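You operate a simulated robot arm through the tools that you are given. There is no shell and no other tool.

You are at the controls of a simulated robot arm. One attempt, no reset.

TASK
Push the parcel to its stop and strap it as its label says.
Fine: swing the orange strap over, set the yellow pawl lever to hold, then ratchet to the label's pull, no tighter.
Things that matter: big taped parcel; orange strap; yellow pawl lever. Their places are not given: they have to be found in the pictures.

Only the result counts: the job must be done as asked and must still hold three seconds after the hand-in. Knocking over, shifting, dropping, spilling or breaking anything else fails it.

THE ROBOT
A 7-joint arm with a three-finger gripper, fixed in place. Base frame: the origin is on the floor under the middle of its stand, x ahead of it, y to its left, z up; the work surface is at about z = 0.6. Lengths are in m, angles in degrees, forces in N, time in s.
It reaches about 1.342 m from its shoulder. Its first joint turns from -166.0 to 166.0 degrees. Payload 2.69 kg.
The tool frame sits at the grasp point between the pads (the TCP): z along the fingers, y along the line on which they close. The tips reach 0.03 m beyond it. The gripper opens to 0.128 m; its body begins 0.117 m behind the TCP.
Orientation is told as [roll, pitch, yaw] about the base's x, y, z axes, in that order, counted from this pose: with the fingers straight down and closing along the base's y, the tool's x points along the base's -x, its y along +y and its z along -z.

THE INTERFACE
- The arm moves only by the tool step_arm. Its argument "deltas" is a list of rows, each an object (a shift or turn left out is 0, a gripper value left out holds the last) with "slide": the shift along the base's x, y, z in mm, a list of three; "angular": the turn, a rotation vector about the base's x, y, z in degrees, a list of three; "gripper": the opening, from 0 (shut) to 1 (fully open). In form: [{"slide": [tx, ty, tz], "angular": [rx, ry, rz], "gripper": gripper}, ...]. A call has 1 to 20 rows; each row is the pose to reach, as a shift and turn from the pose commanded when the call began. Each row takes 0.2 s and may step no farther than 0.05 m and 8.6 degrees from the row before; otherwise, or with a gripper value out of range, the whole call is refused. Where a pose cannot be reached the arm comes as near as it can. A force on the tool above 90 N (or 10 N above the force at the start of the call, whichever is more), or a blocked arm, ends the call early, and 0.2 s more pass. Each finger travels about 0.127 m/s and halts on what it meets, pressing with about 30 N; the grip force reading is that of the motor and also rises with nothing between the fingers. The clock runs only during rows and for 0.2 s after the last one: add rows that repeat a pose to give the fingers time. It gives the time, the measured TCP pose, the force on the tool (base axes), the opening and the grip force at its end, in the units of the frame above (readings bear some noise), with the torque about the TCP (base axes, N m) and any sound that the robot's microphone picked up.
- Cameras (640 x 400 px; columns grow to the right, rows downward): "scene" is fixed at [0.0451, 0.6555, 1.2519]; the picture's right is [-0.67, -0.75, 0.00], its down [-0.26, 0.23, -0.94] and it looks along [0.70, -0.62, -0.34] (base axes); focal length 374 px, centre (320, 200). "wrist" rides on the gripper at [0.058, 0.054, -0.131] in the tool frame; the picture's right is [-0.68, 0.74, 0.00], its down [-0.62, -0.57, -0.55] and it looks along [-0.40, -0.37, 0.84] (tool axes); focal length 234 px, centre (320, 200).
- camera(camera): a new picture of that camera. The clock stands still meanwhile.
- lift_body(by): moves the trunk up (or, below 0, down) by that many m; the arm rides with it, the base frame stays. It gives what a move gives, with no picture.
- measure_at(camera, pixels): for up to 12 pixels [column, row] of the newest picture of that camera ("zoom" is the newest enlarged one), the place [x, y, z] in the base frame of the surface seen there, good to about 0.002 m, but the place of the scene camera against the robot may be out by one fixed shift of up to 0.012 m in any direction. The clock stands still meanwhile.
- zoom(camera, box): a new picture of the part [left, top, right, bottom] of that camera's present view, enlarged. The clock stands still meanwhile.
- sign_off(): hands the job in; it is judged then, once.

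Leave the gripper open and the arm clear of the work at the hand-in unless told otherwise.

The tools are called after "Emit:" by a JSON object that holds its "name" and its "arguments". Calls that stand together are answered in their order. step_arm: Moves the arm, as the interface text tells. Its arguments: {"type":"object","properties":{"deltas":{"type":"array"}},"required":["deltas"]} The other tools are called the same way: lift_body (by) moves the trunk up or down; camera (camera) takes a picture; measure_at (camera, pixels) gives the place of the surface under pixels of a picture; zoom (camera, box) takes an enlarged picture of a part of a camera's view; sign_off () hands the job in.

At the start:

```text
t: 0.0
eef_pos: [0.7661, -0.0242, 1.1224]
orientation: [-0.1, 0.1, 0.0]
ft_force: [0.2, -0.2, 0.0]
wrist_torque: [-0.02, -0.04, -0.01]
width: 0.1279
grasp_force: 0.1
trunk travel left (down, up): [-0.15, 0.2]
```

scene: 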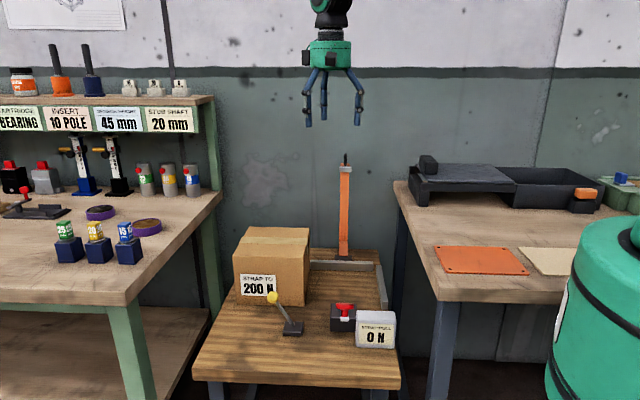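
wrist: 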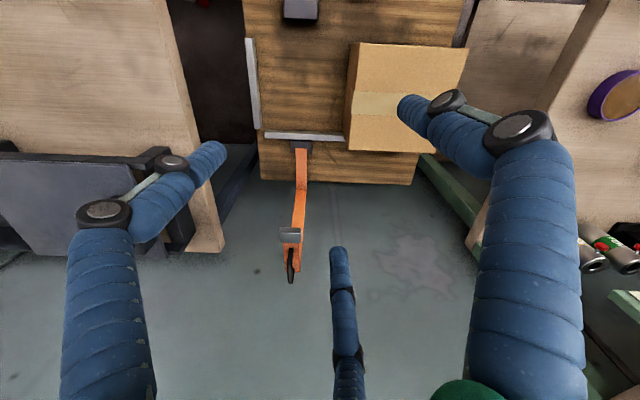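

I see the parcel (around 272,265 in the scene view) with a label "STRAP TO 200 N", the upright orange strap (345,210), a yellow-knobbed lever (272,298), a red-handled unit (344,312) and a strap pull readout "0 N" (375,330). I'll zoom in for detail first.

Emit:
{"name": "zoom", "arguments": {"camera": "scene", "box": [190, 140, 420, 400]}}

Emit:
{"name": "zoom", "arguments": {"camera": "wrist", "box": [160, 0, 500, 300]}}

```text
1.54 times, centred on (305, 270) of scene
```

zoom: 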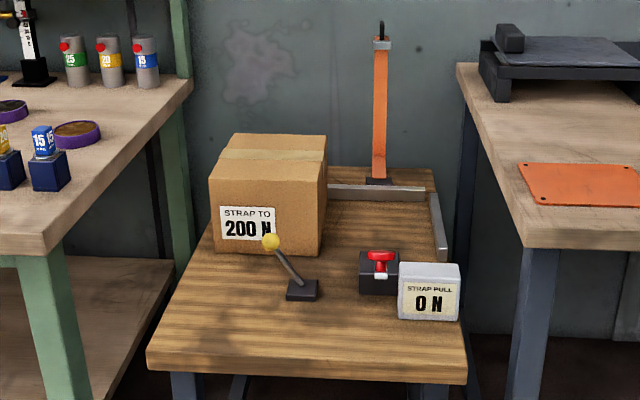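

```text
1.33 times, centred on (330, 150) of wrist
```

zoom: 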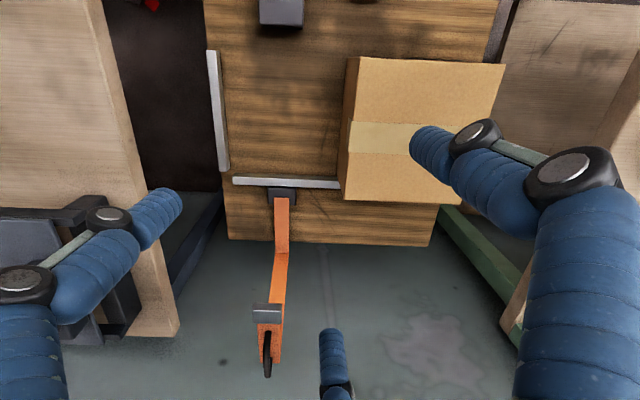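

Next I'll measure the key things: parcel corners, strap base/top, fence pieces, yellow lever, red handle and the table edges.

Emit:
{"name": "zoom", "arguments": {"camera": "scene", "box": [190, 140, 420, 400]}}

Emit:
{"name": "measure_at", "arguments": {"camera": "zoom", "pixels": [[213, 178], [234, 136], [322, 138], [319, 176], [318, 252], [218, 249], [380, 176], [381, 60], [382, 30], [340, 190], [420, 192], [437, 215]]}}

Emit:
{"name": "measure_at", "arguments": {"camera": "wrist", "pixels": [[362, 45], [463, 48], [416, 150], [348, 148], [300, 155], [290, 235], [290, 270], [340, 138], [270, 134], [252, 45], [257, 125], [300, 8]]}}

```text
1.54 times, centred on (305, 270) of scene
```

zoom: 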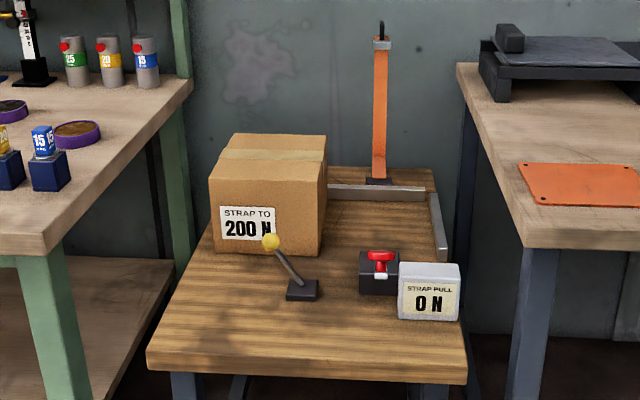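

```text
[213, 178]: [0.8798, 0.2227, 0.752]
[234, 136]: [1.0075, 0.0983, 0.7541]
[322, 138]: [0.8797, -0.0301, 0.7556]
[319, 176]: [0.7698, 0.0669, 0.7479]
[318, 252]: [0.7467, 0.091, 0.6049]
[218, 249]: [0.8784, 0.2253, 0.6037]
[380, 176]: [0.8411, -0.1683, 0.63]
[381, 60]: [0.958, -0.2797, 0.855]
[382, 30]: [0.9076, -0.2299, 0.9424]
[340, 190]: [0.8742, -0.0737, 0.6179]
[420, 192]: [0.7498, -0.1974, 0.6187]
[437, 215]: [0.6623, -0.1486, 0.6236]
```

```text
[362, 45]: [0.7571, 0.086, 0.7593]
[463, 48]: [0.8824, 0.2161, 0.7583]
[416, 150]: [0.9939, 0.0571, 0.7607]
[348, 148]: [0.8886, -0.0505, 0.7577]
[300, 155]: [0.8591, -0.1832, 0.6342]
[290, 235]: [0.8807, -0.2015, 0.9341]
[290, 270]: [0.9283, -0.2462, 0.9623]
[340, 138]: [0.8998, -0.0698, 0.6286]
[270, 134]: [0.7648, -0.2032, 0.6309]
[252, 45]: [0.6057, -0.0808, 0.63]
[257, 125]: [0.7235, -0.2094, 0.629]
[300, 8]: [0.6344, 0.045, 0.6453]
```

The table is turned about 45°, and the L-shaped fence forms a corner for the parcel. Next I'll measure the lever, the red-handled unit and the display in the scene picture, and look closer.

Emit:
{"name": "measure_at", "arguments": {"camera": "zoom", "pixels": [[271, 242], [290, 272], [302, 283], [302, 296], [380, 257], [380, 275], [365, 253], [380, 288], [428, 265], [428, 300], [150, 352], [465, 368]]}}

Emit:
{"name": "zoom", "arguments": {"camera": "scene", "box": [250, 270, 410, 370]}}

```text
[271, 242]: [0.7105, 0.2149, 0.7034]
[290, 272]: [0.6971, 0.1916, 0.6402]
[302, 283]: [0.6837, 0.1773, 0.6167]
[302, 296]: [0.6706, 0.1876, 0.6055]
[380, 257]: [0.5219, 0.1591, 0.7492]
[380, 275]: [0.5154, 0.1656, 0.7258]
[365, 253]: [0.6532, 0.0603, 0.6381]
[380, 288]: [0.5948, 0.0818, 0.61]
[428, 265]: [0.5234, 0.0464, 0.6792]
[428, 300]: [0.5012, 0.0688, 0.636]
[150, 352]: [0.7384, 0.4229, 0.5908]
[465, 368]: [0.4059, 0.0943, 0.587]
```

```text
4.00 times, centred on (330, 320) of scene
```

zoom: 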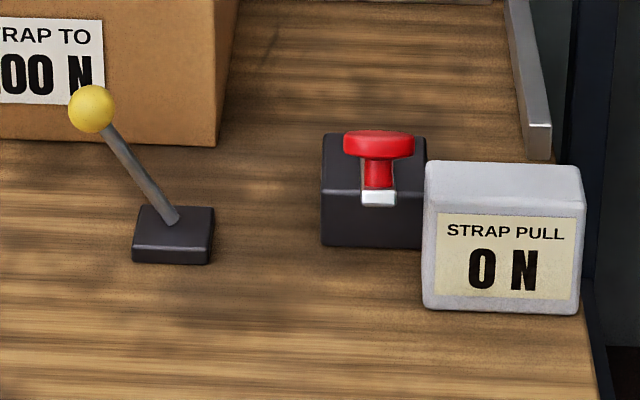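

The red T-handle seems to be on a lever pointing up and toward the camera from the ratchet block. I want a wrist-camera view of it, so I'll move the hand back and to the left, staying high (z≈1.12), clear of everything.

Emit:
{"name": "step_arm", "arguments": {"deltas": [{"slide": [-36, 30, 0]}, {"slide": [-72, 60, 0]}, {"slide": [-108, 90, 0]}, {"slide": [-144, 120, 0]}, {"slide": [-180, 150, 0]}, {"slide": [-216, 180, 0]}, {"slide": [-252, 210, 0]}, {"slide": [-288, 240, 0]}, {"slide": [-324, 270, 0]}, {"slide": [-340, 280, 0]}]}}

Emit:
{"name": "camera", "arguments": {"camera": "wrist"}}

Emit:
{"name": "camera", "arguments": {"camera": "scene"}}

```text
t: 2.2
eef_pos: [0.427, 0.258, 1.1216]
orientation: [0.0, 0.0, 0.0]
ft_force: [-0.1, -0.9, -1.3]
wrist_torque: [0.0, -0.06, 0.01]
width: 0.1281
grasp_force: 0.2
trunk travel left (down, up): [-0.15, 0.2]
```

```text
taken
```

wrist: 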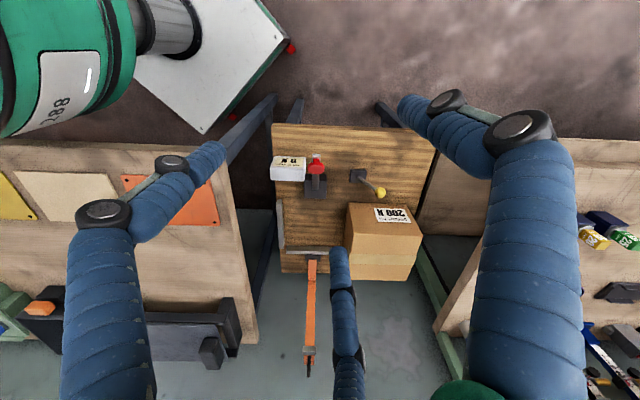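

```text
taken
```

scene: 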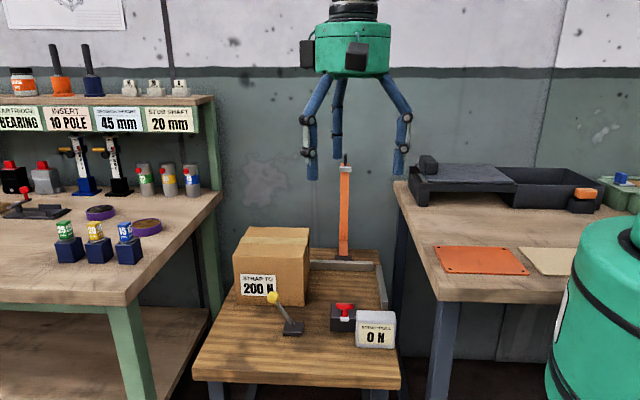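

Good: the wrist camera now sees the whole work table. I'll zoom in on it and measure the ratchet, lever, parcel and strap.

Emit:
{"name": "zoom", "arguments": {"camera": "wrist", "box": [260, 115, 450, 235]}}

Emit:
{"name": "measure_at", "arguments": {"camera": "wrist", "pixels": [[318, 160], [318, 170], [316, 180], [316, 193], [289, 168], [357, 175], [370, 184], [381, 193], [374, 180], [312, 248], [310, 350], [310, 370]]}}

```text
3.33 times, centred on (355, 175) of wrist
```

zoom: 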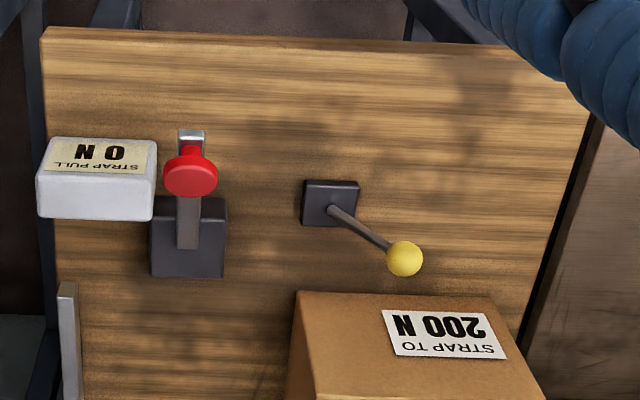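

```text
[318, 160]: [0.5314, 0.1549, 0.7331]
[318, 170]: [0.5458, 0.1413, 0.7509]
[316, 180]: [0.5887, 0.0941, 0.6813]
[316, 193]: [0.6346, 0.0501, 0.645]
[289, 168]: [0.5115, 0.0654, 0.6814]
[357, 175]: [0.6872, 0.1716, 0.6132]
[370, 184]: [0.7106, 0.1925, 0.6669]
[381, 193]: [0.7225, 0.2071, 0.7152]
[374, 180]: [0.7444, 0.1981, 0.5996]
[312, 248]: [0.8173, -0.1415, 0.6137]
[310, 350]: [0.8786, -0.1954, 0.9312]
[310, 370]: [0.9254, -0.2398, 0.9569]
```

Emit:
{"name": "zoom", "arguments": {"camera": "wrist", "box": [295, 145, 345, 205]}}

Emit:
{"name": "zoom", "arguments": {"camera": "scene", "box": [325, 295, 365, 340]}}

Emit:
{"name": "zoom", "arguments": {"camera": "scene", "box": [300, 145, 400, 270]}}

Emit:
{"name": "zoom", "arguments": {"camera": "wrist", "box": [260, 230, 370, 390]}}

```text
6.67 times, centred on (320, 175) of wrist
```

zoom: 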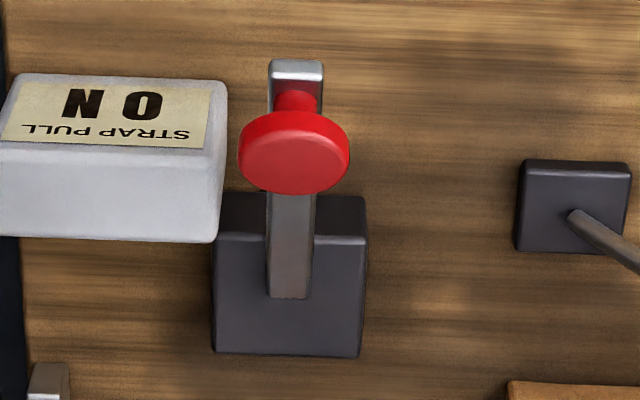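

```text
8.89 times, centred on (345, 318) of scene
```

zoom: 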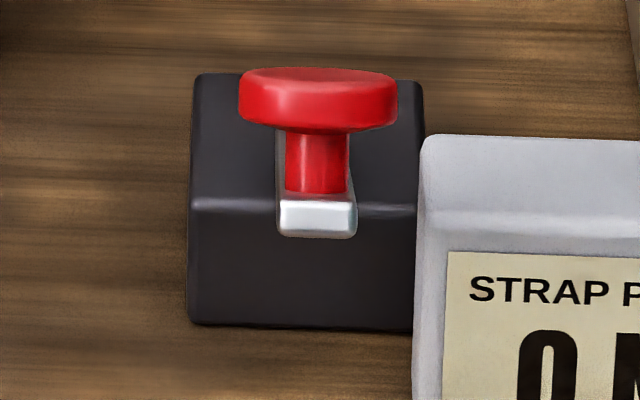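

```text
3.20 times, centred on (350, 208) of scene
```

zoom: 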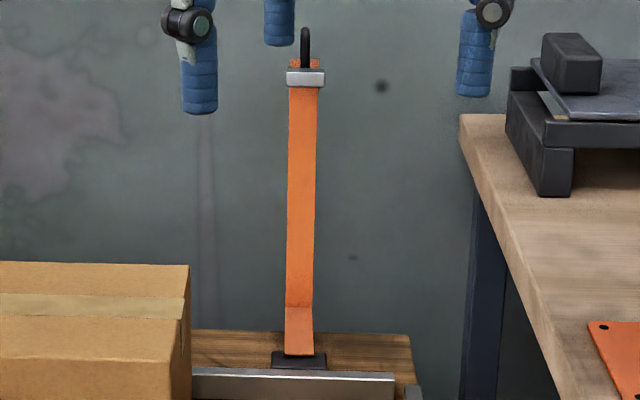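

```text
2.50 times, centred on (315, 310) of wrist
```

zoom: 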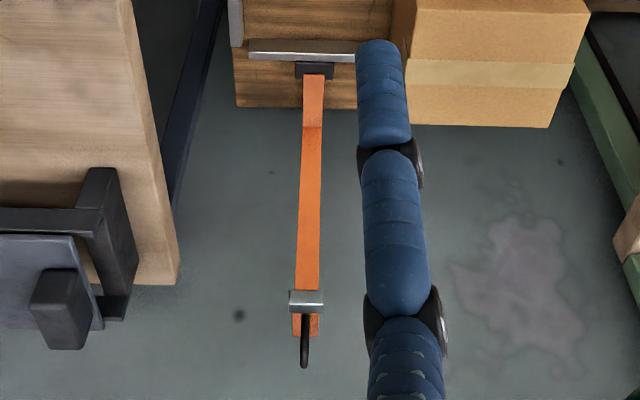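

The ratchet is a lever with a red mushroom knob on top; the strap is an upright band with a silver buckle and a black hook. I'll measure the strap bends, the neighbouring benches and fence for clearances.

Emit:
{"name": "measure_at", "arguments": {"camera": "wrist", "pixels": [[415, 190], [440, 300], [460, 250], [540, 140], [240, 250], [225, 150], [280, 130], [432, 155], [414, 278], [349, 270], [283, 250], [278, 230]]}}

Emit:
{"name": "measure_at", "arguments": {"camera": "scene", "pixels": [[344, 240], [344, 225], [344, 190], [344, 170], [345, 155], [222, 195], [128, 300], [400, 185], [432, 295], [215, 100], [343, 257], [387, 300]]}}

```text
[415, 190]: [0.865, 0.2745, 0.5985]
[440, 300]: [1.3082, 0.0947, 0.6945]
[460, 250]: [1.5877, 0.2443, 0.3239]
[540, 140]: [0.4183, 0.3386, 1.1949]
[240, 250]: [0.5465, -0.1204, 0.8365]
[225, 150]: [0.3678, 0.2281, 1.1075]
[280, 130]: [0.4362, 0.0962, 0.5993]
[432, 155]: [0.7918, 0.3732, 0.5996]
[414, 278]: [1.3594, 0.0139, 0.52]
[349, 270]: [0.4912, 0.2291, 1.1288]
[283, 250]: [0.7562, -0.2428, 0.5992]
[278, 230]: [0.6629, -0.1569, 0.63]
```

```text
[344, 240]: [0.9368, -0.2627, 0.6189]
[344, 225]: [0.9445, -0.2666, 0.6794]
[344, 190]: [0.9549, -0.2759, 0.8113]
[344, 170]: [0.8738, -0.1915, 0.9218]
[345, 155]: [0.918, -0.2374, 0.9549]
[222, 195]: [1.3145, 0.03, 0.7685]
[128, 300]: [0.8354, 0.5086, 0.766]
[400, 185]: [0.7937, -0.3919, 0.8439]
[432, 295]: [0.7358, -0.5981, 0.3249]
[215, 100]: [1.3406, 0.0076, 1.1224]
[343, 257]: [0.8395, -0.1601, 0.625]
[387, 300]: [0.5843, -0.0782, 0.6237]
```

Findings (using p along scene-left (0.707,0.707) and q away from the camera (0.707,-0.707)): the parcel sits at about p 0.594–0.776, q 0.472–0.664, with its top at z≈0.76. The fence corner is at about p 0.37 and q 0.68. The strap is a stiff U frame hinged behind the back fence at p≈0.48 and swung back. I'll go to the parcel's far side (p≈0.85, q≈0.565) at a safe height, turning -45° and closing the fingers.

Emit:
{"name": "step_arm", "arguments": {"deltas": [{"slide": [48, -5, 0], "angular": [0, 0, -4], "gripper": 0}, {"slide": [96, -10, 0], "angular": [0, 0, -8]}, {"slide": [144, -14, 0], "angular": [0, 0, -12]}, {"slide": [192, -19, 0], "angular": [0, 0, -16]}, {"slide": [240, -24, 0], "angular": [0, 0, -20]}, {"slide": [288, -28, 0], "angular": [0, 0, -24]}, {"slide": [336, -33, 0], "angular": [0, 0, -28]}, {"slide": [384, -38, 0], "angular": [0, 0, -32]}, {"slide": [432, -43, 0], "angular": [0, 0, -36]}, {"slide": [480, -47, 0], "angular": [0, 0, -40]}, {"slide": [528, -52, 0], "angular": [0, 0, -44]}, {"slide": [573, -56, 0], "angular": [0, 0, -45]}]}}

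Emit:
{"name": "camera", "arguments": {"camera": "wrist"}}

Emit:
{"name": "camera", "arguments": {"camera": "scene"}}

```text
t: 4.8
eef_pos: [0.9987, 0.2014, 1.1227]
orientation: [-0.1, 0.1, -44.9]
ft_force: [-0.1, -0.4, 0.1]
wrist_torque: [0.01, 0.0, -0.01]
width: 0.0022
grasp_force: 29.7
trunk travel left (down, up): [-0.15, 0.2]
```

```text
taken
```

wrist: 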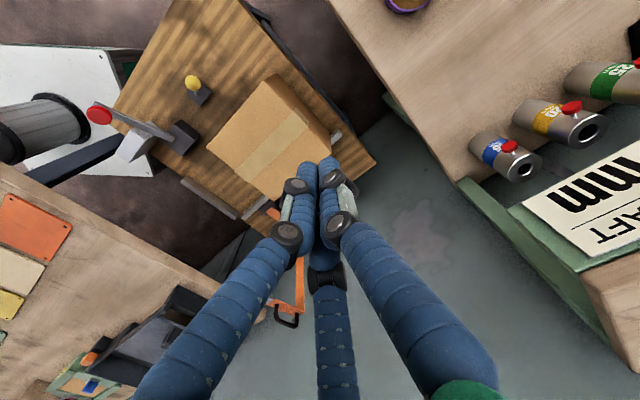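

```text
taken
```

scene: 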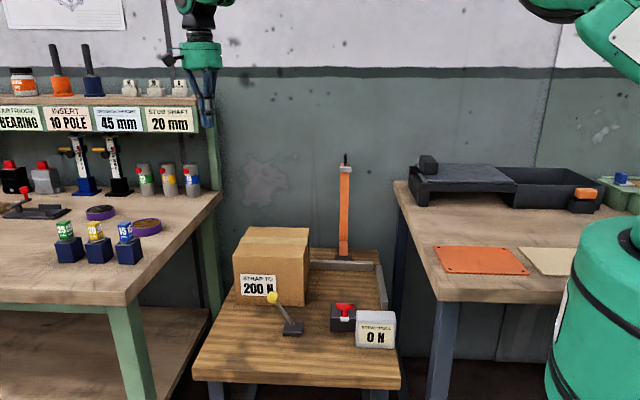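

The fingers are now closed. I'll check the fingertip spacing and re-measure the parcel from this view before descending.

Emit:
{"name": "zoom", "arguments": {"camera": "wrist", "box": [200, 60, 400, 260]}}

Emit:
{"name": "measure_at", "arguments": {"camera": "wrist", "pixels": [[307, 165], [327, 162], [333, 172], [275, 78], [329, 133], [270, 196], [214, 143], [235, 210], [255, 205], [337, 137], [340, 130], [372, 162]]}}

```text
2.00 times, centred on (300, 160) of wrist
```

zoom: 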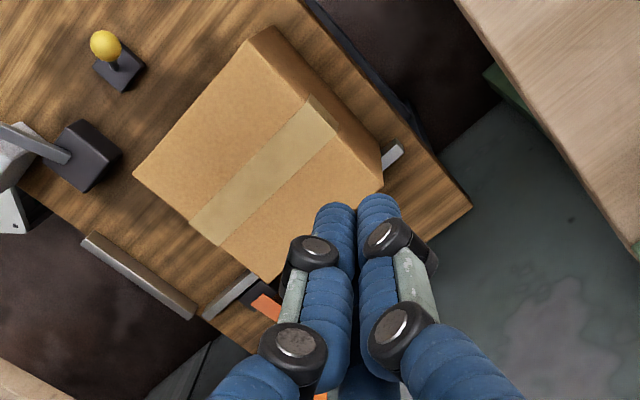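

```text
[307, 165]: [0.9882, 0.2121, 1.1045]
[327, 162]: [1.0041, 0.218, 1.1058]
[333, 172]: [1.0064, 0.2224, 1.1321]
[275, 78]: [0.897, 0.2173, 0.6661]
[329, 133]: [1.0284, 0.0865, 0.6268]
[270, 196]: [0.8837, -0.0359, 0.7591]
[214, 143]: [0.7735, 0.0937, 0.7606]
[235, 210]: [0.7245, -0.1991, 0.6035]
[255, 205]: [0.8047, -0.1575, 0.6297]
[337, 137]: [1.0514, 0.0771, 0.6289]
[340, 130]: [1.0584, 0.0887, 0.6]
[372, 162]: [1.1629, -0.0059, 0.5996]
```

Back fence continues along the whole rear, so the parcel slides along it to the side fence. I'll open the fingers halfway (two fingers make a wide pushing face) and descend beside the parcel at p≈0.85 to z≈0.69.

Emit:
{"name": "step_arm", "arguments": {"deltas": [{"slide": [2, 0, -48], "gripper": 0.5}, {"slide": [2, 0, -96]}, {"slide": [2, 0, -144]}, {"slide": [2, 0, -192]}, {"slide": [2, 0, -240]}, {"slide": [2, 0, -288]}, {"slide": [2, 0, -336]}, {"slide": [2, 0, -384]}, {"slide": [2, 0, -432]}]}}

Emit:
{"name": "camera", "arguments": {"camera": "wrist"}}

Emit:
{"name": "camera", "arguments": {"camera": "scene"}}

```text
t: 6.8
eef_pos: [1.0033, 0.2038, 0.691]
orientation: [0.1, 0.0, -45.1]
ft_force: [0.9, -0.3, 1.4]
wrist_torque: [-0.01, 0.05, -0.02]
width: 0.064
grasp_force: 0.0
trunk travel left (down, up): [-0.15, 0.2]
```

```text
taken
```

wrist: 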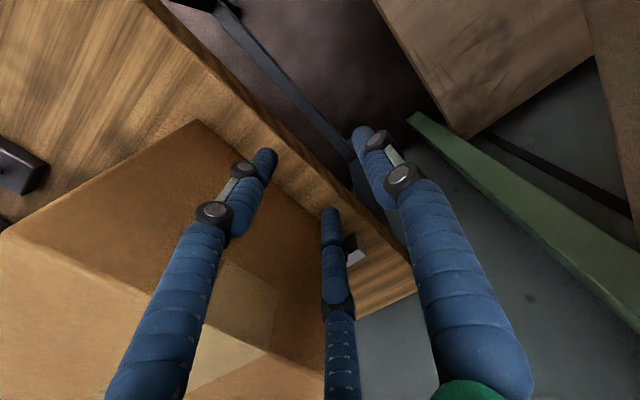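

```text
taken
```

scene: 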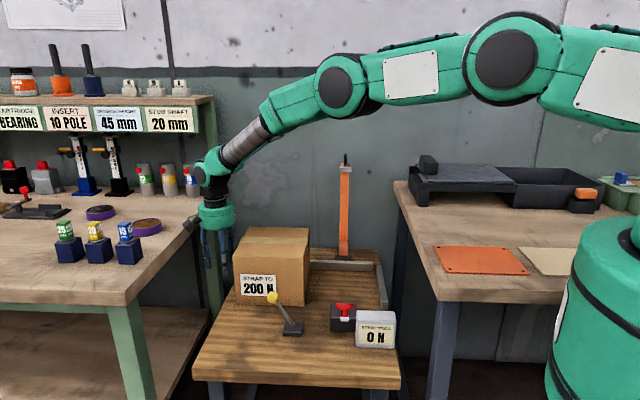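

The hand is beside the parcel (p≈0.853, q≈0.565), in line with its middle. I'll push toward the side fence slowly and stop partway to check it stays straight.

Emit:
{"name": "step_arm", "arguments": {"deltas": [{"slide": [-8.5, -8.5, 0]}, {"slide": [-17, -17, 0]}, {"slide": [-25.5, -25.5, 0]}, {"slide": [-34, -34, 0]}, {"slide": [-41, -41, 0]}, {"slide": [-48, -48, 0]}, {"slide": [-55, -55, 0]}, {"slide": [-62, -62, 0]}, {"slide": [-69, -69, 0]}, {"slide": [-76, -76, 0]}, {"slide": [-83, -83, 0]}]}}

Emit:
{"name": "camera", "arguments": {"camera": "wrist"}}

Emit:
{"name": "camera", "arguments": {"camera": "scene"}}

```text
t: 9.2
eef_pos: [0.9186, 0.1175, 0.6899]
orientation: [0.0, 0.0, -45.0]
ft_force: [4.6, 3.8, 7.5]
wrist_torque: [-0.37, 0.48, -0.04]
width: 0.0631
grasp_force: 0.0
trunk travel left (down, up): [-0.15, 0.2]
```

```text
taken
```

wrist: 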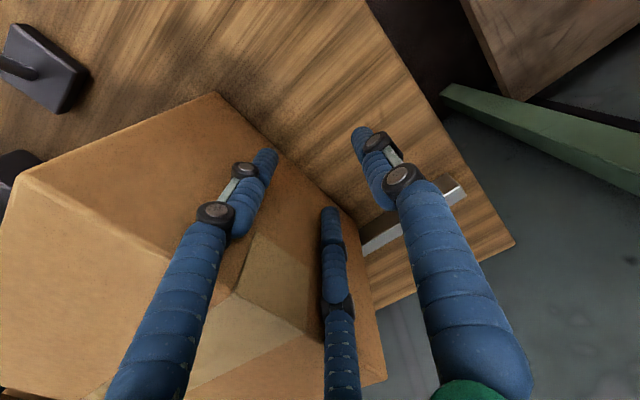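

```text
taken
```

scene: 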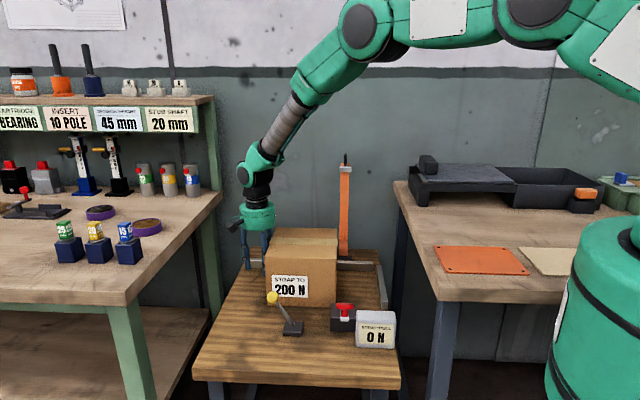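

The parcel moved smoothly (≈6 N). I'll check its angle by measuring its top corners before pushing on.

Emit:
{"name": "zoom", "arguments": {"camera": "scene", "box": [230, 210, 400, 350]}}

Emit:
{"name": "measure_at", "arguments": {"camera": "scene", "pixels": [[268, 262], [335, 266], [335, 232], [280, 230], [333, 303], [270, 298]]}}

```text
2.86 times, centred on (315, 280) of scene
```

zoom: 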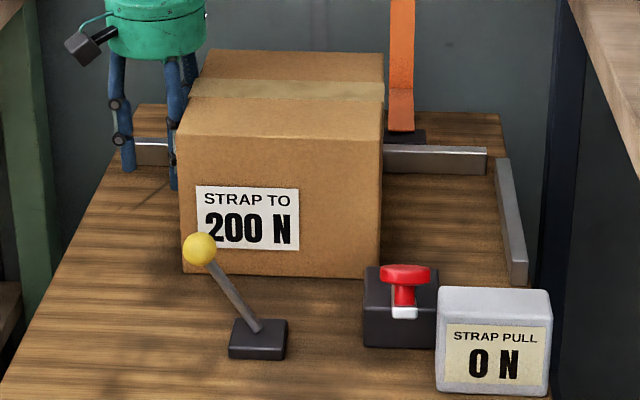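

```text
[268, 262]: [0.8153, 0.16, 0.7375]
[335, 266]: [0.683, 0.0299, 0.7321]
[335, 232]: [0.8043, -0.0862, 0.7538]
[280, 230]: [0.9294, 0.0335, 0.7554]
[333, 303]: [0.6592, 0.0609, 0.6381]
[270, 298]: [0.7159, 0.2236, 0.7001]
```

It stays straight. I'll continue pushing about 119 mm more, a little short of the side fence, then approach gently.

Emit:
{"name": "step_arm", "arguments": {"deltas": [{"slide": [-7, -7, 0]}, {"slide": [-14, -14, 0]}, {"slide": [-21, -21, 0]}, {"slide": [-28, -28, 0]}, {"slide": [-35, -35, 0]}, {"slide": [-42, -42, 0]}, {"slide": [-49, -49, 0]}, {"slide": [-56, -56, 0]}, {"slide": [-63, -63, 0]}, {"slide": [-70, -70, 0]}, {"slide": [-77, -77, 0]}, {"slide": [-80.5, -80.5, 0]}, {"slide": [-84, -84, 0]}]}}

Emit:
{"name": "zoom", "arguments": {"camera": "scene", "box": [230, 210, 400, 350]}}

```text
t: 12.0
eef_pos: [0.834, 0.0347, 0.69]
orientation: [0.0, -0.1, -45.0]
ft_force: [3.4, 3.7, 2.0]
wrist_torque: [-0.32, 0.25, -0.04]
width: 0.0624
grasp_force: 0.1
trunk travel left (down, up): [-0.15, 0.2]
```

```text
2.86 times, centred on (315, 280) of scene
```

zoom: 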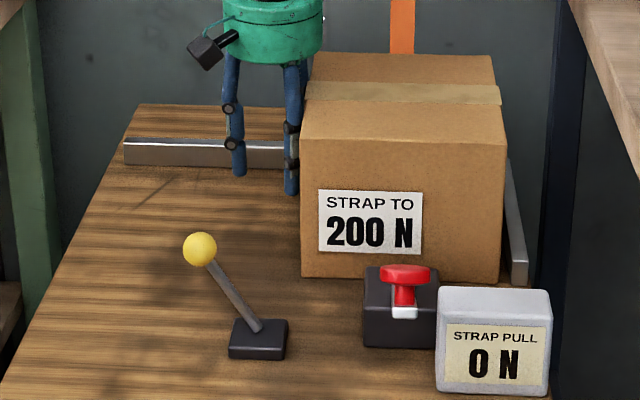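

Almost at the side fence. Small 2.8 mm steps now, watching the force for the stop.

Emit:
{"name": "step_arm", "arguments": {"deltas": [{"slide": [-2, -2, 0]}, {"slide": [-4, -4, 0]}, {"slide": [-6, -6, 0]}]}}

Emit:
{"name": "zoom", "arguments": {"camera": "scene", "box": [300, 210, 400, 310]}}

```text
t: 12.8
eef_pos: [0.8288, 0.0266, 0.6896]
orientation: [0.0, -0.1, -45.0]
ft_force: [3.9, 4.0, 2.9]
wrist_torque: [-0.33, 0.31, 0.02]
width: 0.0626
grasp_force: 0.0
trunk travel left (down, up): [-0.15, 0.2]
```

```text
4.00 times, centred on (350, 260) of scene
```

zoom: 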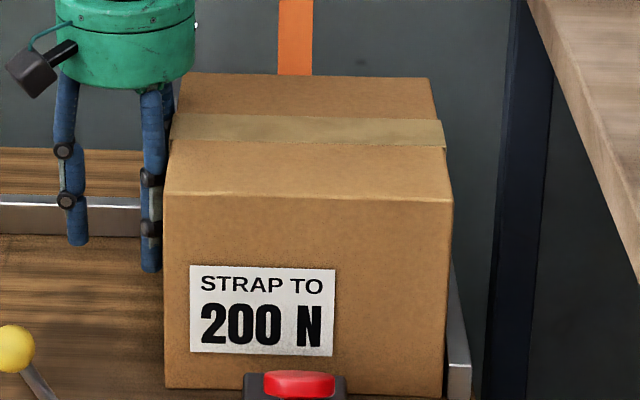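

Emit:
{"name": "step_arm", "arguments": {"deltas": [{"slide": [-2, -2, 0]}, {"slide": [-4, -4, 0]}]}}

Emit:
{"name": "measure_at", "arguments": {"camera": "scene", "pixels": [[344, 262], [360, 262], [358, 233], [385, 300]]}}

```text
t: 13.4
eef_pos: [0.8267, 0.0267, 0.6919]
orientation: [0.2, -0.3, -45.0]
ft_force: [16.5, 19.6, 8.4]
wrist_torque: [-1.35, 1.22, -0.33]
width: 0.0624
grasp_force: 0.1
trunk travel left (down, up): [-0.15, 0.2]
```

```text
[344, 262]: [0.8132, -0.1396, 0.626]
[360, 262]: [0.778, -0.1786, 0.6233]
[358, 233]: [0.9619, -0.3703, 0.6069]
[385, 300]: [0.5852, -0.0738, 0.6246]
```

Force rose to ~25 N: the parcel is against the side fence. I'll back off 60 mm, rise, and check with the wrist camera whether it also touches the back rail.

Emit:
{"name": "step_arm", "arguments": {"deltas": [{"slide": [10, 10, 0]}, {"slide": [42, 42, 0]}, {"slide": [42, 42, 50]}, {"slide": [42, 42, 100]}, {"slide": [30, 50, 145]}, {"slide": [10, 70, 190]}, {"slide": [-10, 100, 225]}, {"slide": [-40, 130, 250]}, {"slide": [-70, 160, 260]}]}}

Emit:
{"name": "camera", "arguments": {"camera": "wrist"}}

Emit:
{"name": "zoom", "arguments": {"camera": "scene", "box": [270, 150, 400, 350]}}

```text
refused: row 6 steps farther than a row can; nothing moved
```

```text
taken
```

wrist: 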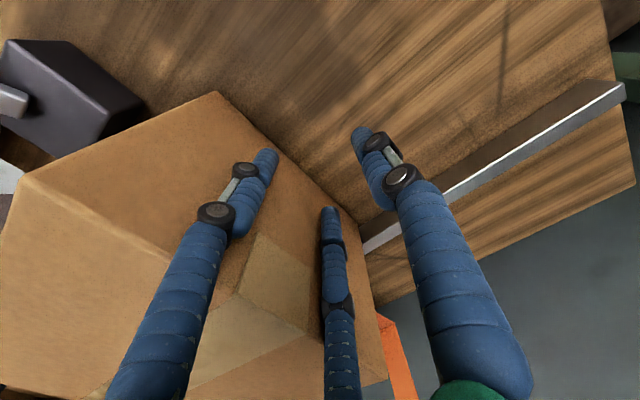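

```text
2.00 times, centred on (335, 250) of scene
```

zoom: 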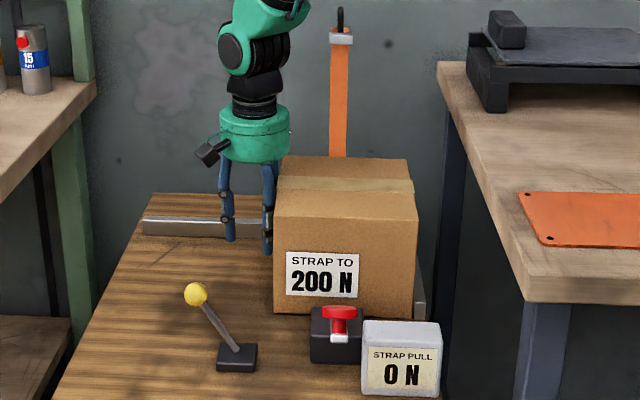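

One row was too long a step, so nothing moved. I'll redo the back-off and rise with smaller steps.

Emit:
{"name": "step_arm", "arguments": {"deltas": [{"slide": [10, 10, 0]}, {"slide": [40, 40, 0]}, {"slide": [42, 42, 45]}, {"slide": [42, 42, 90]}, {"slide": [30, 50, 135]}, {"slide": [15, 65, 175]}, {"slide": [-5, 85, 210]}, {"slide": [-30, 110, 240]}, {"slide": [-60, 140, 260]}]}}

Emit:
{"name": "camera", "arguments": {"camera": "wrist"}}

Emit:
{"name": "zoom", "arguments": {"camera": "scene", "box": [270, 150, 400, 350]}}

```text
t: 15.4
eef_pos: [0.765, 0.1633, 0.9483]
orientation: [0.0, 0.0, -45.0]
ft_force: [0.2, -0.8, 0.0]
wrist_torque: [0.04, 0.0, -0.04]
width: 0.0638
grasp_force: 0.1
trunk travel left (down, up): [-0.15, 0.2]
```

```text
taken
```

wrist: 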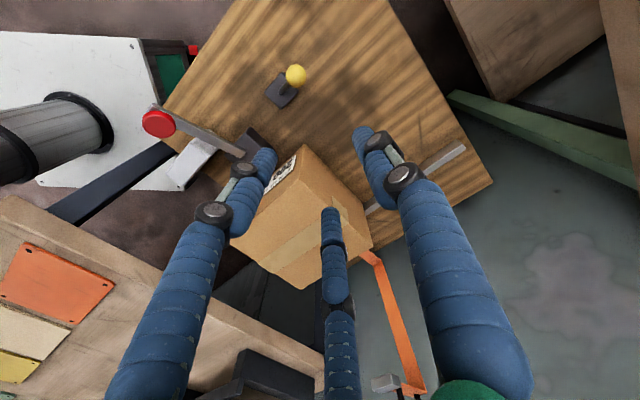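

```text
2.00 times, centred on (335, 250) of scene
```

zoom: 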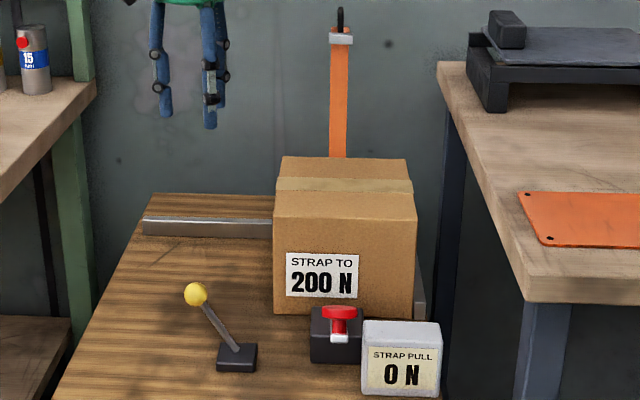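

I'll measure the parcel top corners, back rail and strap from this wrist view.

Emit:
{"name": "measure_at", "arguments": {"camera": "wrist", "pixels": [[304, 148], [370, 245], [300, 287], [236, 234], [462, 150], [425, 168], [376, 208], [372, 258], [385, 290], [418, 390], [386, 382], [400, 390]]}}

Emit:
{"name": "zoom", "arguments": {"camera": "wrist", "box": [320, 120, 480, 280]}}

Emit:
{"name": "zoom", "arguments": {"camera": "wrist", "box": [130, 60, 330, 260]}}

```text
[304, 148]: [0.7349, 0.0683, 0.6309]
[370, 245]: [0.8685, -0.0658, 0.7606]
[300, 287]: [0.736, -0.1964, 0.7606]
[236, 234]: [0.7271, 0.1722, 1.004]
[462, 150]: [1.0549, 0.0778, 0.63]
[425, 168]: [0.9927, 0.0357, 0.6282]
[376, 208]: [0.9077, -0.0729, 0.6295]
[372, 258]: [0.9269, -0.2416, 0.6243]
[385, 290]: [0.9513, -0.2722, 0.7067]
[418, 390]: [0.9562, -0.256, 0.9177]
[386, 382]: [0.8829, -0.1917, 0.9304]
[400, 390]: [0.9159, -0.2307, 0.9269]
```

```text
2.50 times, centred on (400, 200) of wrist
```

zoom: 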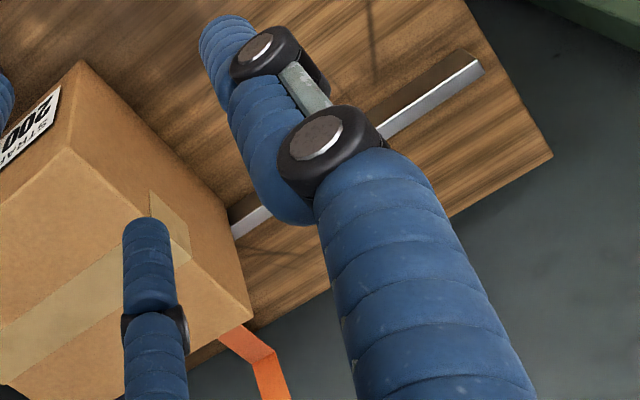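

```text
2.00 times, centred on (230, 160) of wrist
```

zoom: 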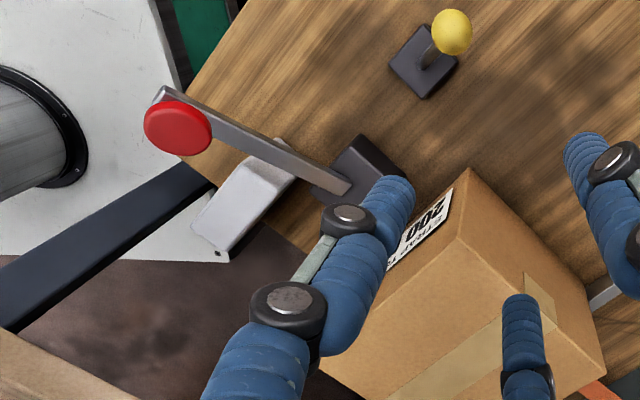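

The parcel is at its stop (right face p≈0.38 against the side fence, centre p≈0.475, which matches the strap's p≈0.478). Next comes the strap: I'll look closely at its buckle and black loop.

Emit:
{"name": "zoom", "arguments": {"camera": "scene", "box": [325, 145, 365, 185]}}

Emit:
{"name": "measure_at", "arguments": {"camera": "scene", "pixels": [[250, 190], [345, 165], [340, 168], [350, 168], [345, 154], [345, 159], [344, 185], [344, 178], [338, 190], [350, 190], [300, 100], [300, 190]]}}

Emit:
{"name": "zoom", "arguments": {"camera": "wrist", "box": [340, 240, 460, 400]}}

```text
10.00 times, centred on (345, 165) of scene
```

zoom: 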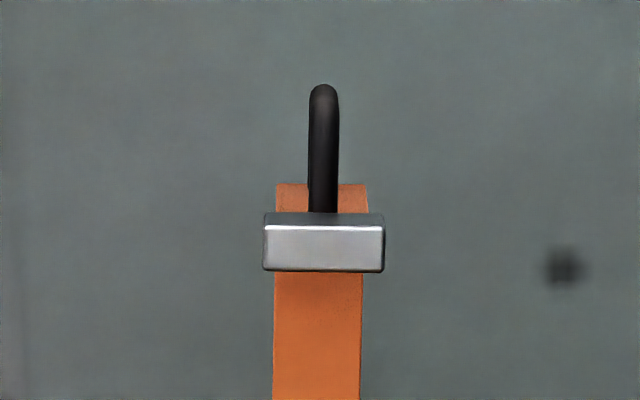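

```text
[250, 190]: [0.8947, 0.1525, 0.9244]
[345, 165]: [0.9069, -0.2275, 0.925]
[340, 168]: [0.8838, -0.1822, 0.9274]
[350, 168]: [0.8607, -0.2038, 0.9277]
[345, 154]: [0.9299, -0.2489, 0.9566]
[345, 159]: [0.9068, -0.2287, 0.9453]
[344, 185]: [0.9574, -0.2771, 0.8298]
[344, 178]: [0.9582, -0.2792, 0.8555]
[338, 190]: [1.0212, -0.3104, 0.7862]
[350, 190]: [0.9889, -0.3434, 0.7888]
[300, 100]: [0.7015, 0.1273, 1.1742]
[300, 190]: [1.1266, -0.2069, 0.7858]
```

```text
2.50 times, centred on (400, 320) of wrist
```

zoom: 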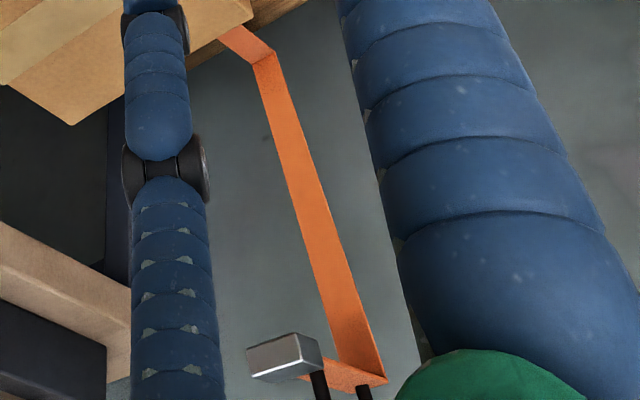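

The black loop is a small arch on the strap's top leg (p≈0.482, q≈0.822, top z≈0.96), and the wall is close behind at q≈0.94. So pulling the strap over by the loop is the way. I'll rise and move above the loop with the fingers opened a little, then look down at it.

Emit:
{"name": "step_arm", "arguments": {"deltas": [{"slide": [13, -33, 25], "gripper": 0.4}, {"slide": [26, -67, 50]}, {"slide": [39, -101, 75]}, {"slide": [52, -134, 100]}, {"slide": [65, -168, 125]}, {"slide": [78, -202, 150]}, {"slide": [92, -235, 150]}, {"slide": [105, -269, 150]}, {"slide": [118, -303, 150]}, {"slide": [131, -336, 150]}, {"slide": [144, -370, 150]}, {"slide": [157, -403, 150]}]}}

Emit:
{"name": "camera", "arguments": {"camera": "wrist"}}

Emit:
{"name": "camera", "arguments": {"camera": "scene"}}

```text
t: 18.0
eef_pos: [0.9232, -0.2424, 1.1018]
orientation: [0.0, 0.0, -45.0]
ft_force: [-0.1, -0.2, 0.2]
wrist_torque: [-0.04, -0.04, 0.03]
width: 0.0513
grasp_force: 0.0
trunk travel left (down, up): [-0.15, 0.2]
```

```text
taken
```

wrist: 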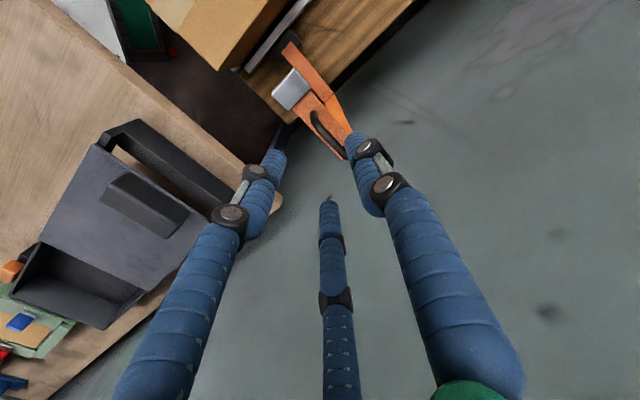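

```text
taken
```

scene: 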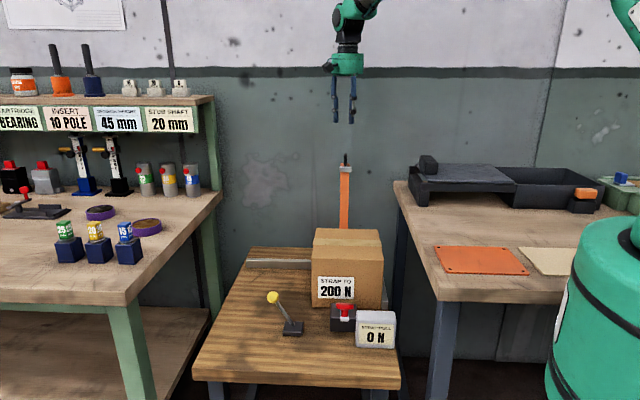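

I can see the loop in the wrist view at about (325,130). I'll zoom in and measure it.

Emit:
{"name": "zoom", "arguments": {"camera": "wrist", "box": [240, 30, 400, 190]}}

Emit:
{"name": "measure_at", "arguments": {"camera": "wrist", "pixels": [[313, 117], [316, 125], [322, 133], [330, 141], [337, 149], [343, 155], [290, 90], [308, 103], [288, 45], [300, 60], [325, 95], [345, 135]]}}

```text
2.50 times, centred on (320, 110) of wrist
```

zoom: 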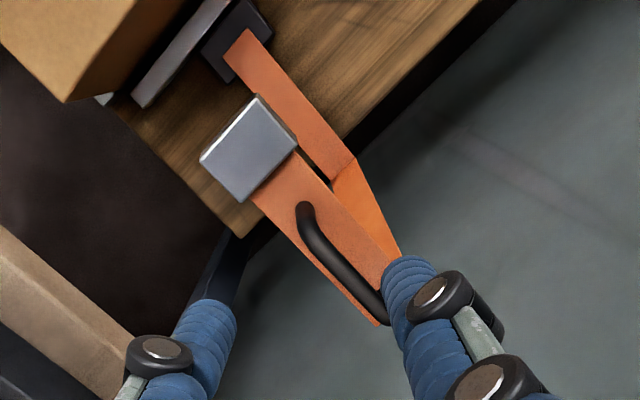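

```text
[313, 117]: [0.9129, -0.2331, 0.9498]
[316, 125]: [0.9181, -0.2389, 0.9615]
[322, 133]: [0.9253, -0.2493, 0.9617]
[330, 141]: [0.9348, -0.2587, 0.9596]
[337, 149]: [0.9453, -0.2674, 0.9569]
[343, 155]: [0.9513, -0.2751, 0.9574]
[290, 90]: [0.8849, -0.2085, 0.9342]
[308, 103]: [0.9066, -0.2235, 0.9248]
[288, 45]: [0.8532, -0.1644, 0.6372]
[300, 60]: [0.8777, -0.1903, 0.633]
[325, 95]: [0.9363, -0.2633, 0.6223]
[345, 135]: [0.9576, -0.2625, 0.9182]
```

Loop bar: p≈0.479, q≈0.81–0.867, z≈0.957; the hinge is near q≈0.72, z≈0.637. I'll align over the loop's middle (x 0.927, y -0.250) and go down to just above it, then check.

Emit:
{"name": "step_arm", "arguments": {"deltas": [{"slide": [3.8, -7.2, 0]}, {"slide": [3.8, -7.2, -35]}, {"slide": [3.8, -7.2, -70]}, {"slide": [3.8, -7.2, -95]}]}}

Emit:
{"name": "zoom", "arguments": {"camera": "wrist", "box": [220, 60, 420, 260]}}

Emit:
{"name": "zoom", "arguments": {"camera": "scene", "box": [305, 90, 385, 190]}}

```text
t: 19.0
eef_pos: [0.9265, -0.247, 1.0054]
orientation: [0.1, -0.1, -45.0]
ft_force: [0.0, 0.1, -0.5]
wrist_torque: [-0.03, 0.03, -0.01]
width: 0.0512
grasp_force: 0.0
trunk travel left (down, up): [-0.15, 0.2]
```

```text
2.00 times, centred on (320, 160) of wrist
```

zoom: 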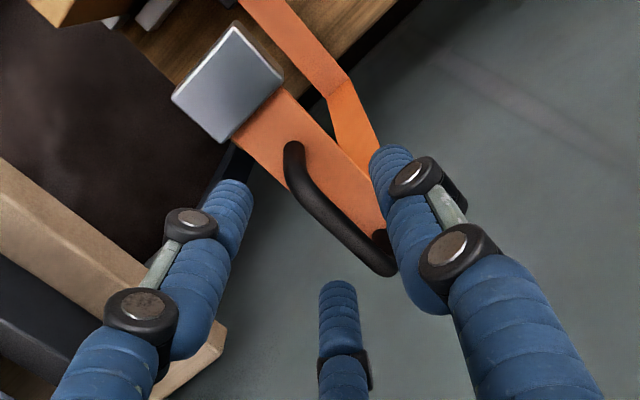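

```text
4.00 times, centred on (345, 140) of scene
```

zoom: 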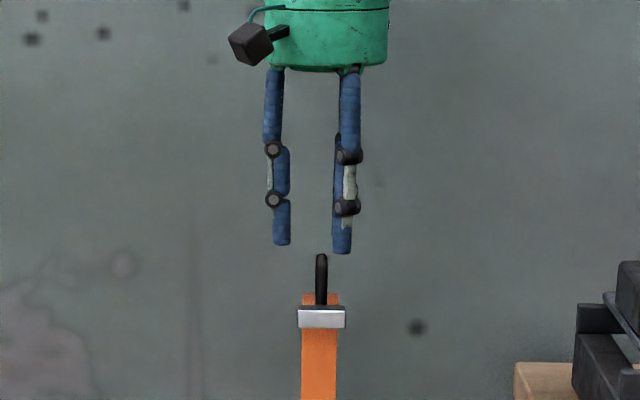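

In the scene zoom the fingers straddle the loop but the hand centre (col ~311) is left of the loop (col ~321). I'll measure both with the same camera to get the true offset.

Emit:
{"name": "measure_at", "arguments": {"camera": "zoom", "pixels": [[281, 235], [275, 235], [288, 235], [342, 245], [334, 240], [350, 245], [321, 265], [317, 280], [326, 280], [321, 290], [304, 350], [336, 350]]}}

```text
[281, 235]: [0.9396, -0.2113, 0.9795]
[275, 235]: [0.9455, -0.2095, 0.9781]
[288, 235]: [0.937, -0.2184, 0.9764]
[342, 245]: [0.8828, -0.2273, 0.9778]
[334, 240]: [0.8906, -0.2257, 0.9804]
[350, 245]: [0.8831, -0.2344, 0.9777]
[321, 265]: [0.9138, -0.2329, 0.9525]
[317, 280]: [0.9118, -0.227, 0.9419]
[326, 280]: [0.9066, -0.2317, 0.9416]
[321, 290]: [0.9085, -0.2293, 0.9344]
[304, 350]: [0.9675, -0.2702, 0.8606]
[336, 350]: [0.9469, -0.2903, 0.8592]
```

Since the thumb travels twice as far as the other two fingers, the hand's closing point (p≈0.481) does line up with the loop (p≈0.480). I'll go down 47 mm so the pads are around the loop bar, and close.

Emit:
{"name": "step_arm", "arguments": {"deltas": [{"slide": [0, -1, -25]}, {"slide": [0, -1, -46]}, {"slide": [0, -1, -46]}, {"slide": [0, -1, -46], "gripper": 0}, {"slide": [0, -1, -46]}, {"slide": [0, -1, -46]}, {"slide": [0, -1, -46]}, {"slide": [0, -1, -46]}]}}

Emit:
{"name": "zoom", "arguments": {"camera": "wrist", "box": [220, 60, 420, 260]}}

Emit:
{"name": "zoom", "arguments": {"camera": "scene", "box": [305, 90, 385, 190]}}

```text
t: 20.8
eef_pos: [0.9213, -0.2493, 0.9593]
orientation: [0.0, 0.1, -45.0]
ft_force: [-36.6, -26.8, -3.6]
wrist_torque: [-0.97, 1.34, 0.44]
width: 0.0168
grasp_force: 42.2
trunk travel left (down, up): [-0.15, 0.2]
```

```text
2.00 times, centred on (320, 160) of wrist
```

zoom: 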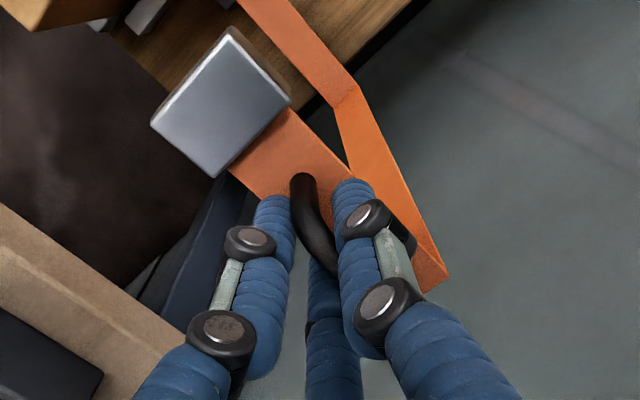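

```text
4.00 times, centred on (345, 140) of scene
```

zoom: 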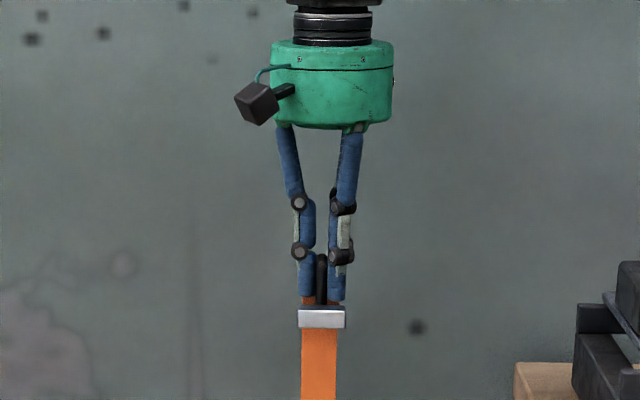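

The loop is gripped (width 17 mm), with a ~45 N sideways load because the hand is ~4.5 mm off. I'll shift the commanded pose 4.5 mm toward -u to relax it.

Emit:
{"name": "step_arm", "arguments": {"deltas": [{"slide": [-2, -2, 0]}, {"slide": [-3.3, -3.3, 0]}, {"slide": [-3.3, -3.3, 0]}]}}

```text
t: 21.6
eef_pos: [0.9215, -0.248, 0.9595]
orientation: [0.0, 0.1, -45.1]
ft_force: [-12.1, 3.7, -12.1]
wrist_torque: [0.06, 1.49, 0.27]
width: 0.0169
grasp_force: 42.7
trunk travel left (down, up): [-0.15, 0.2]
```

The load is now small. The hinge is about q≈0.72, z≈0.637, so the arc radius is ≈0.34. I'll swing the first ~16° along the arc and check forces.

Emit:
{"name": "step_arm", "arguments": {"deltas": [{"slide": [-9, 9, 4]}, {"slide": [-17.7, 17.7, 7.3]}, {"slide": [-26, 26, 10]}, {"slide": [-34.2, 34.2, 12.2]}, {"slide": [-42.5, 42.5, 14]}, {"slide": [-50.8, 50.8, 15.5]}]}}

Emit:
{"name": "camera", "arguments": {"camera": "scene"}}

Emit:
{"name": "camera", "arguments": {"camera": "wrist"}}

```text
t: 23.0
eef_pos: [0.8738, -0.2004, 0.9776]
orientation: [0.2, -0.2, -45.0]
ft_force: [13.3, 8.4, 3.0]
wrist_torque: [-0.58, -0.76, -0.51]
width: 0.0165
grasp_force: 42.3
trunk travel left (down, up): [-0.15, 0.2]
```

```text
taken
```

scene: 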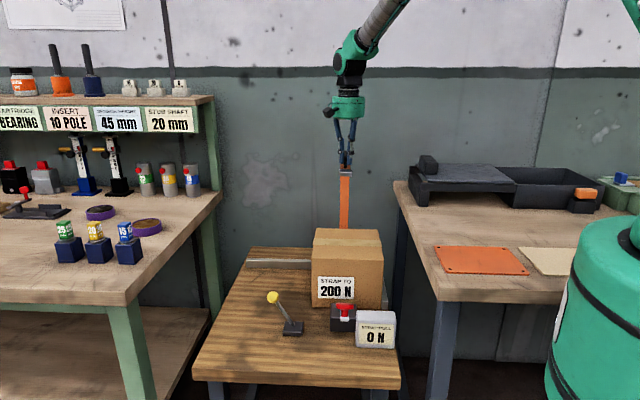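

```text
taken
```

wrist: 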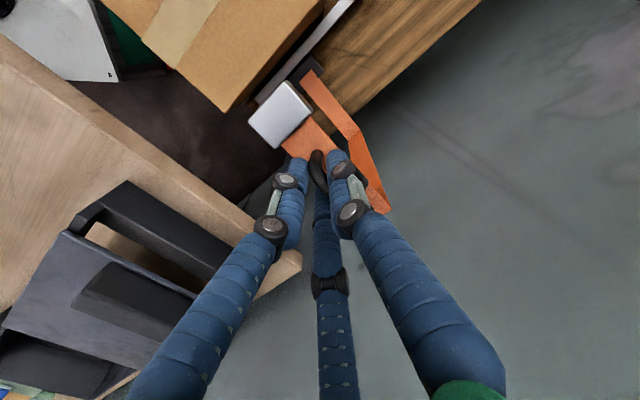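

Swinging well with small forces (R≈0.343, close to what I planned). I'll continue the arc through the top to about 30° forward.

Emit:
{"name": "step_arm", "arguments": {"deltas": [{"slide": [-16.2, 17.2, 2]}, {"slide": [-33, 34, 2]}, {"slide": [-49.7, 50.7, 0.5]}, {"slide": [-66.3, 67.3, -2.8]}, {"slide": [-82.8, 83.8, -7.5]}, {"slide": [-98.9, 99.9, -14]}, {"slide": [-114.7, 115.7, -22]}, {"slide": [-130, 131, -31.5]}]}}

Emit:
{"name": "camera", "arguments": {"camera": "scene"}}

Emit:
{"name": "camera", "arguments": {"camera": "wrist"}}

```text
t: 24.8
eef_pos: [0.7422, -0.0693, 0.948]
orientation: [0.1, -0.2, -45.0]
ft_force: [17.7, 36.3, 38.5]
wrist_torque: [0.59, -2.2, -0.48]
width: 0.0166
grasp_force: 42.2
trunk travel left (down, up): [-0.15, 0.2]
```

```text
taken
```

scene: 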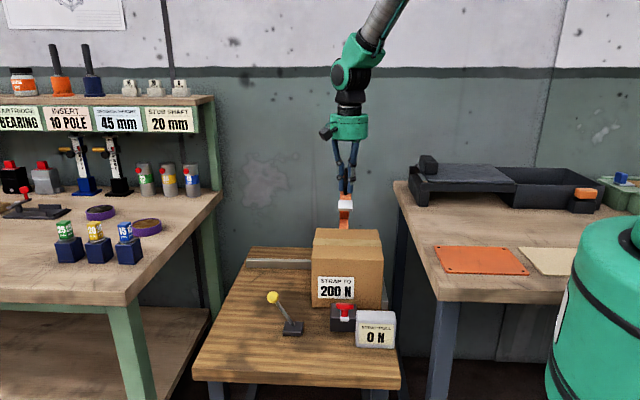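

```text
taken
```

wrist: 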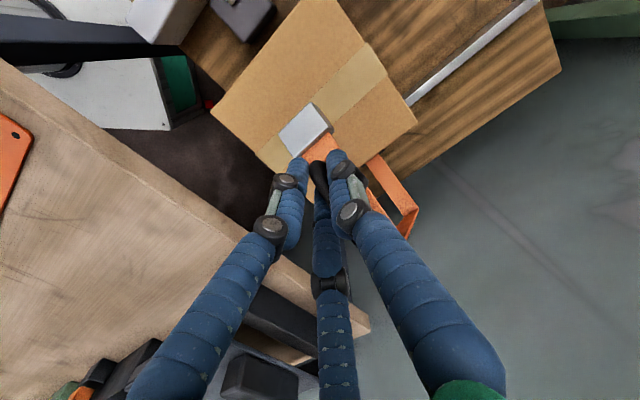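

The strap is over the top; the arc is a touch larger than assumed (R≈0.347) and there's a sideways load, so I'll correct the radius (+4 mm) and shift 3 mm toward +u, then continue to about 46° forward.

Emit:
{"name": "step_arm", "arguments": {"deltas": [{"slide": [0.2, 4, 4.4]}, {"slide": [-7, 11.5, 0]}, {"slide": [-14.9, 19.1, -7]}, {"slide": [-22, 26.4, -13.2]}, {"slide": [-29.4, 33.6, -19.8]}, {"slide": [-36.3, 40.5, -26.7]}, {"slide": [-43.2, 47.4, -33.9]}]}}

Emit:
{"name": "zoom", "arguments": {"camera": "scene", "box": [270, 110, 420, 350]}}

```text
t: 26.4
eef_pos: [0.6946, -0.0239, 0.9106]
orientation: [-0.1, 0.1, -45.1]
ft_force: [-8.3, -12.5, 1.6]
wrist_torque: [0.44, -2.11, -0.8]
width: 0.0166
grasp_force: 42.9
trunk travel left (down, up): [-0.15, 0.2]
```

```text
1.67 times, centred on (345, 230) of scene
```

zoom: 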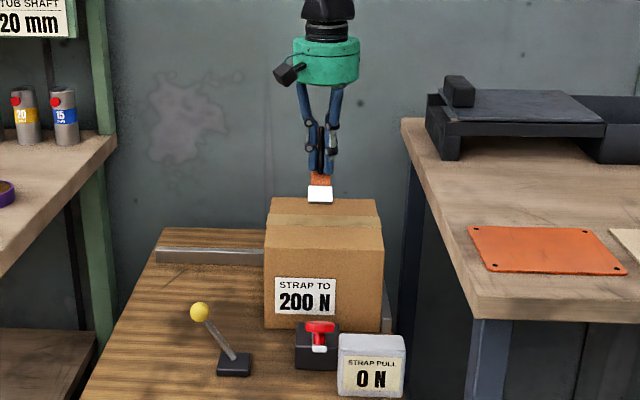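

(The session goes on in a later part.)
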